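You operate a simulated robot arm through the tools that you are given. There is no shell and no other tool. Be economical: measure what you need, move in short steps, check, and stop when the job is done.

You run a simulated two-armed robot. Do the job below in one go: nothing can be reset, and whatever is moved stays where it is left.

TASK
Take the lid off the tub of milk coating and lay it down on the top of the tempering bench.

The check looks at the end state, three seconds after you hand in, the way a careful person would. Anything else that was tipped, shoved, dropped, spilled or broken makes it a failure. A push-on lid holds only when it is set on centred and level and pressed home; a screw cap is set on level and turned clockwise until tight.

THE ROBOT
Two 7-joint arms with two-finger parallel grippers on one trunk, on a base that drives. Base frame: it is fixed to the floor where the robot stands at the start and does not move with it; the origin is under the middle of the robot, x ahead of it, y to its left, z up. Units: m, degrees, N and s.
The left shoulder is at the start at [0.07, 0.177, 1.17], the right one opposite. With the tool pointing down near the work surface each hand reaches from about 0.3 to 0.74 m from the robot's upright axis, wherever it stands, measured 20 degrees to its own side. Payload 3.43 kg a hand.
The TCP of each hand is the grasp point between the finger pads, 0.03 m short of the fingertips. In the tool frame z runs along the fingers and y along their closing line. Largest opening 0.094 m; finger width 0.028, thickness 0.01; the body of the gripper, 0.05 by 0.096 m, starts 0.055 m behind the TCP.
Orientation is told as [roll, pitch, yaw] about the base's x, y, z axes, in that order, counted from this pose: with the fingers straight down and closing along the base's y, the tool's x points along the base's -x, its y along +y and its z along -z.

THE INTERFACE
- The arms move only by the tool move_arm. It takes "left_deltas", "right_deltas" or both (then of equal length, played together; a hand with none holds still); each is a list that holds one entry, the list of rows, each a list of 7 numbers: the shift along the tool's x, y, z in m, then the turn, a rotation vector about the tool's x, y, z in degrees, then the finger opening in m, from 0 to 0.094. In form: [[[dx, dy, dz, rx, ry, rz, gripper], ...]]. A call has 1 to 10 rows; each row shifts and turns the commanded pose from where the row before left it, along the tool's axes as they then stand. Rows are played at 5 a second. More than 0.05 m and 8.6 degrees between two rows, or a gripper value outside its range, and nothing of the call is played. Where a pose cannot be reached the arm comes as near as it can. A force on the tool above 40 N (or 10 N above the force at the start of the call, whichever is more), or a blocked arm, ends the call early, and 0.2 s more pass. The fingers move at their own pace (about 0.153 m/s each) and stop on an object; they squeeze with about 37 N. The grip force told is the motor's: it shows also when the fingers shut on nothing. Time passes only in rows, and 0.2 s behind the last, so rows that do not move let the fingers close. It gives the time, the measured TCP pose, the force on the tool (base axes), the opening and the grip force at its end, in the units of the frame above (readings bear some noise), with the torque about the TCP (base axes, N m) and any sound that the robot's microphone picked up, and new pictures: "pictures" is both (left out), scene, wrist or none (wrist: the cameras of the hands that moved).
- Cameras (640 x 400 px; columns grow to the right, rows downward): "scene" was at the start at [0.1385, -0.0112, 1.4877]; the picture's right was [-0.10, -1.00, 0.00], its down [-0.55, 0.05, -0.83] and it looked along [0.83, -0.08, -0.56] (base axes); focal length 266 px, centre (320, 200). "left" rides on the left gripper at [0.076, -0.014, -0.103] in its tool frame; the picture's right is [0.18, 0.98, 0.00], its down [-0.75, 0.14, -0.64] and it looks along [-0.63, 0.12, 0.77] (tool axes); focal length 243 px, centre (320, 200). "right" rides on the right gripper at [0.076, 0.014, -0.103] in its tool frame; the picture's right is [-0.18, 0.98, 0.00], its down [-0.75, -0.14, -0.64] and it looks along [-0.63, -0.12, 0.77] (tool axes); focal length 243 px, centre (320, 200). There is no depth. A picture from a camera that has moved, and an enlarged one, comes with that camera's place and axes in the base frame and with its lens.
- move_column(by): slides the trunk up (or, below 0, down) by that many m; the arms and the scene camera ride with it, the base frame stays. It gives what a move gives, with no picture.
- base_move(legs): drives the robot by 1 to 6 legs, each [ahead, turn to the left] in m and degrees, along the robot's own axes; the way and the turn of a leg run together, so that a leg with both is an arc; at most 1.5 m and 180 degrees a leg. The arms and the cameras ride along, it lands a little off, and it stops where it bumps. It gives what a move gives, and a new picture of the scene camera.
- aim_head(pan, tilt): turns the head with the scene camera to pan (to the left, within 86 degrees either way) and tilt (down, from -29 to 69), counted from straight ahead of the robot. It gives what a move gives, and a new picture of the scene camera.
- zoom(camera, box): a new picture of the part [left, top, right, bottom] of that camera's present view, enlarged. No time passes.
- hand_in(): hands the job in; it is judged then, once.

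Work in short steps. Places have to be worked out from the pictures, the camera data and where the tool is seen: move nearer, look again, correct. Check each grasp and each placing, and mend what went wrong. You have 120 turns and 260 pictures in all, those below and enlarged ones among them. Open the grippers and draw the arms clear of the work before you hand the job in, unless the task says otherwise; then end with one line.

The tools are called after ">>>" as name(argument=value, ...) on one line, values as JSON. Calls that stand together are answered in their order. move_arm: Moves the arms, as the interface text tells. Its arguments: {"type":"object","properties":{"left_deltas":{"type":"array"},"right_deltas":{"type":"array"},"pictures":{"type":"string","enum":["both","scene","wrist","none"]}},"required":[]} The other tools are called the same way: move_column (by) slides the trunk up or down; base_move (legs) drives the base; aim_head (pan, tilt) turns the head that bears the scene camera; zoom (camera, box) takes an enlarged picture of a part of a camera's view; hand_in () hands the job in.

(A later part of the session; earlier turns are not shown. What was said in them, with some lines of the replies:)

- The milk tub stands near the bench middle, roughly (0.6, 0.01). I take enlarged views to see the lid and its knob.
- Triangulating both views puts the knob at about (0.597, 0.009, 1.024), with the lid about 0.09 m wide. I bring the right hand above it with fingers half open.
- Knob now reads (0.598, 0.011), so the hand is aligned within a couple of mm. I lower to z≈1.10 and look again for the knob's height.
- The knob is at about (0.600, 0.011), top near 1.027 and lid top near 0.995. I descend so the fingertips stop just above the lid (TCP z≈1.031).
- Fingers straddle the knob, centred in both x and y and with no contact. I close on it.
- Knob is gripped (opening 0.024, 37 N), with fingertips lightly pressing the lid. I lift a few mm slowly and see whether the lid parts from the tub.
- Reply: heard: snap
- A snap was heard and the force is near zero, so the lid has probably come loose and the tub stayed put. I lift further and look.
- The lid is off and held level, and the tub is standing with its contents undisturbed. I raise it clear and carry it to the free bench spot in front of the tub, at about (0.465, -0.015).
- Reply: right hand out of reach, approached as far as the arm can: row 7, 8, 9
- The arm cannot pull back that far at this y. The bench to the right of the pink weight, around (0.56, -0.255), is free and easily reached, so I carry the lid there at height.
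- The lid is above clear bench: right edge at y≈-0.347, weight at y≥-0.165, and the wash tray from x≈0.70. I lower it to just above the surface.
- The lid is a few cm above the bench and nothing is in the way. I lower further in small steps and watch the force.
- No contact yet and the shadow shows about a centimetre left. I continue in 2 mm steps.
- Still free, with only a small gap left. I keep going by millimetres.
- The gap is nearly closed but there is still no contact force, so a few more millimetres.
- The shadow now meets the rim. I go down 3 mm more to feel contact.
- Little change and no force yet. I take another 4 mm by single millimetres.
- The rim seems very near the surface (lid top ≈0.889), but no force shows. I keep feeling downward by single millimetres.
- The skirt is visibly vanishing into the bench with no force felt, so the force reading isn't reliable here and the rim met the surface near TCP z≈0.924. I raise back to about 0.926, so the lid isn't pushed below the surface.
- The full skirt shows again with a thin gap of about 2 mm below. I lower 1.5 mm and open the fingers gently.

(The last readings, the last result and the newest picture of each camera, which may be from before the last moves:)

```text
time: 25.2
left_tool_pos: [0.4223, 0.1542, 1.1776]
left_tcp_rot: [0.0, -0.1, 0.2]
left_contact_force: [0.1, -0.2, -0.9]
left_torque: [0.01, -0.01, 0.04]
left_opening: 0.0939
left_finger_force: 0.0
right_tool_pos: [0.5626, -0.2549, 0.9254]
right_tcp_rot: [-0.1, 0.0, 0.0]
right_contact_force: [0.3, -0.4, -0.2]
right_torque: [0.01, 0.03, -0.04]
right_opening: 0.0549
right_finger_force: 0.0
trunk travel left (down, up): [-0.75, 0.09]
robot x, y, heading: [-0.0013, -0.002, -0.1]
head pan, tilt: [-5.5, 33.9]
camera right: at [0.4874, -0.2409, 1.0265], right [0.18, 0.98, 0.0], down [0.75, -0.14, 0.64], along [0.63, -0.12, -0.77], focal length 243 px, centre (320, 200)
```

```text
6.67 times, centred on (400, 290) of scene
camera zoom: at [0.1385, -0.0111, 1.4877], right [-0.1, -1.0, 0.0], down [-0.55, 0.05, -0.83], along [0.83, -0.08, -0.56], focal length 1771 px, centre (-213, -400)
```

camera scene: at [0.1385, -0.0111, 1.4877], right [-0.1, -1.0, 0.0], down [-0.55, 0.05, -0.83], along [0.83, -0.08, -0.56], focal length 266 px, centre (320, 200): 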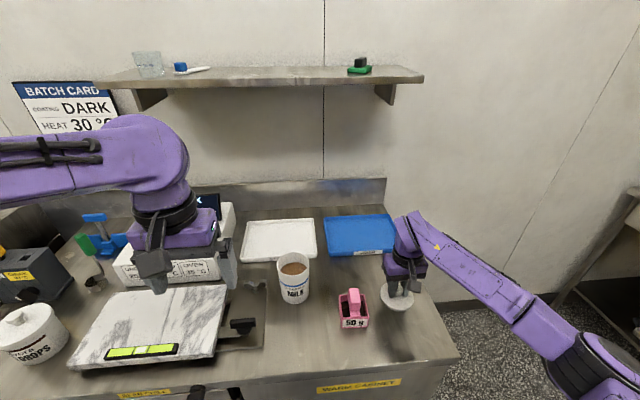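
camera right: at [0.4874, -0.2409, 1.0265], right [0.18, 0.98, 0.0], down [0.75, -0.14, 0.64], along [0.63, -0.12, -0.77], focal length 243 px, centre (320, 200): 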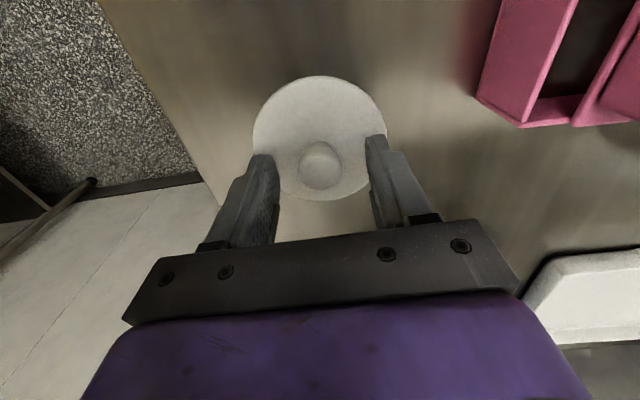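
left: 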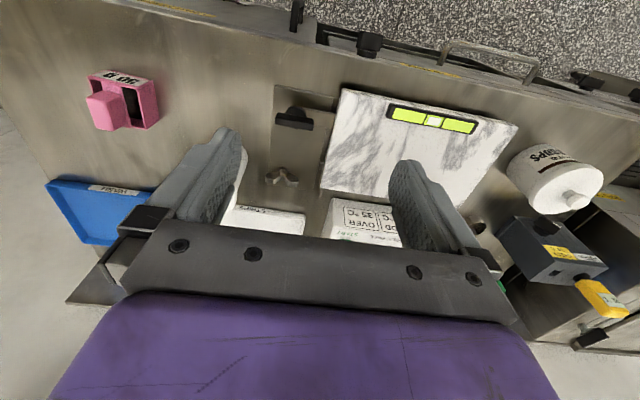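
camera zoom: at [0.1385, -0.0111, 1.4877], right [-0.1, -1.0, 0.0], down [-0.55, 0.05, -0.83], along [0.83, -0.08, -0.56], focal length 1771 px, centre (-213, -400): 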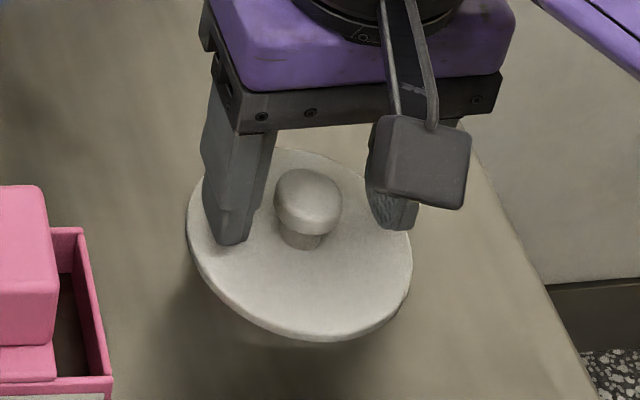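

The lid is released and lies flat on its own. I raise the hand straight up and check that it stays at rest.

>>> move_arm(right_deltas=[[[0, 0, -0.015, 0, 0, 0, 0.055], [0, 0, -0.025, 0, 0, 0, 0.06], [0, 0, -0.03, 0, 0, 0, 0.07], [0, 0, -0.035, 0, 0, 0, 0.08], [0, 0, -0.04, 0, 0, 0, 0.09], [0, 0, -0.04, 0, 0, 0, 0.09], [0, 0, -0.04, 0, 0, 0, 0.09], [0, 0, -0.04, 0, 0, 0, 0.09], [0, 0, 0, 0, 0, 0, 0.09]]])

>>> zoom(camera="scene", box=[370, 260, 430, 320])

>>> zoom(camera="scene", box=[230, 200, 450, 340])

```text
time: 27.2
left_tool_pos: [0.4226, 0.1528, 1.1778]
left_tcp_rot: [0.0, 0.0, 0.1]
left_contact_force: [0.5, -0.1, -0.2]
left_torque: [-0.02, 0.01, -0.02]
left_opening: 0.0937
left_finger_force: 0.1
right_tool_pos: [0.5631, -0.2551, 1.1909]
right_tcp_rot: [0.0, -0.1, 0.0]
right_contact_force: [0.4, 0.2, 0.0]
right_torque: [-0.03, 0.05, -0.02]
right_opening: 0.0899
right_finger_force: 0.1
trunk travel left (down, up): [-0.75, 0.09]
robot x, y, heading: [0.0032, 0.0001, -0.0]
head pan, tilt: [-5.5, 33.9]
camera scene: at [0.1389, -0.0115, 1.4877], right [-0.1, -1.0, 0.0], down [-0.56, 0.05, -0.83], along [0.83, -0.08, -0.56], focal length 266 px, centre (320, 200)
camera right: at [0.4873, -0.2412, 1.2919], right [0.18, 0.98, 0.0], down [0.75, -0.14, 0.64], along [0.63, -0.12, -0.77], focal length 243 px, centre (320, 200)
```

scene: 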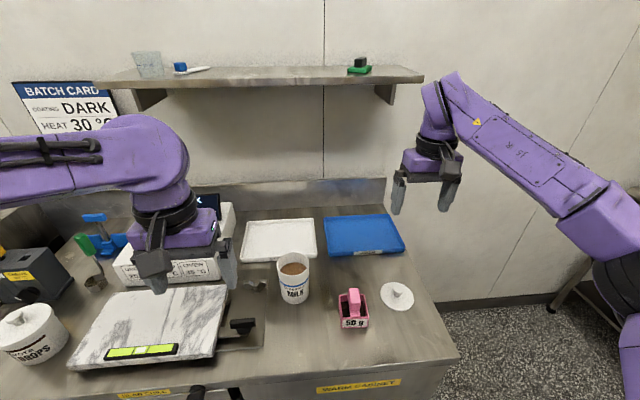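
right: 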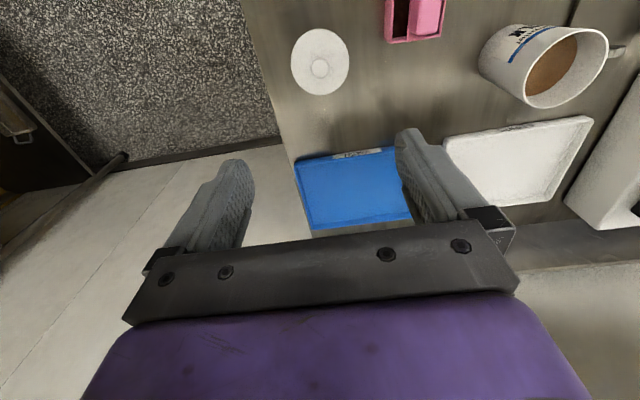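

```text
6.67 times, centred on (400, 290) of scene
camera zoom: at [0.1389, -0.0115, 1.4877], right [-0.1, -1.0, 0.0], down [-0.56, 0.05, -0.83], along [0.83, -0.08, -0.56], focal length 1771 px, centre (-213, -400)
```

zoom: 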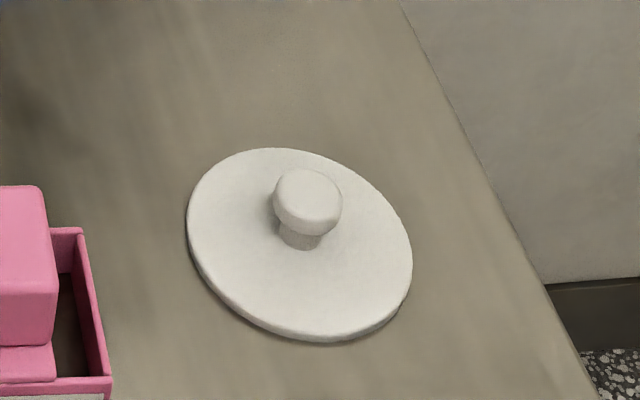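

```text
2.86 times, centred on (340, 270) of scene
camera zoom: at [0.1389, -0.0115, 1.4877], right [-0.1, -1.0, 0.0], down [-0.56, 0.05, -0.83], along [0.83, -0.08, -0.56], focal length 759 px, centre (263, 0)
```

zoom: 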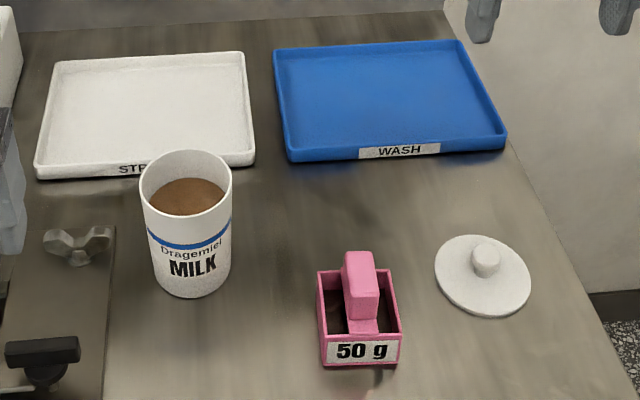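

The lid lies flat and still on the bench top, the tub is upright and full, and the weight and trays are where they were. The right hand is open and clear, so I hand in.

>>> hand_in()

```text
The job is handed in.
```

The lid is off the milk tub and lying flat on the bench top, just right of the 50 g weight. The tub is upright and still full, and nothing else was moved.
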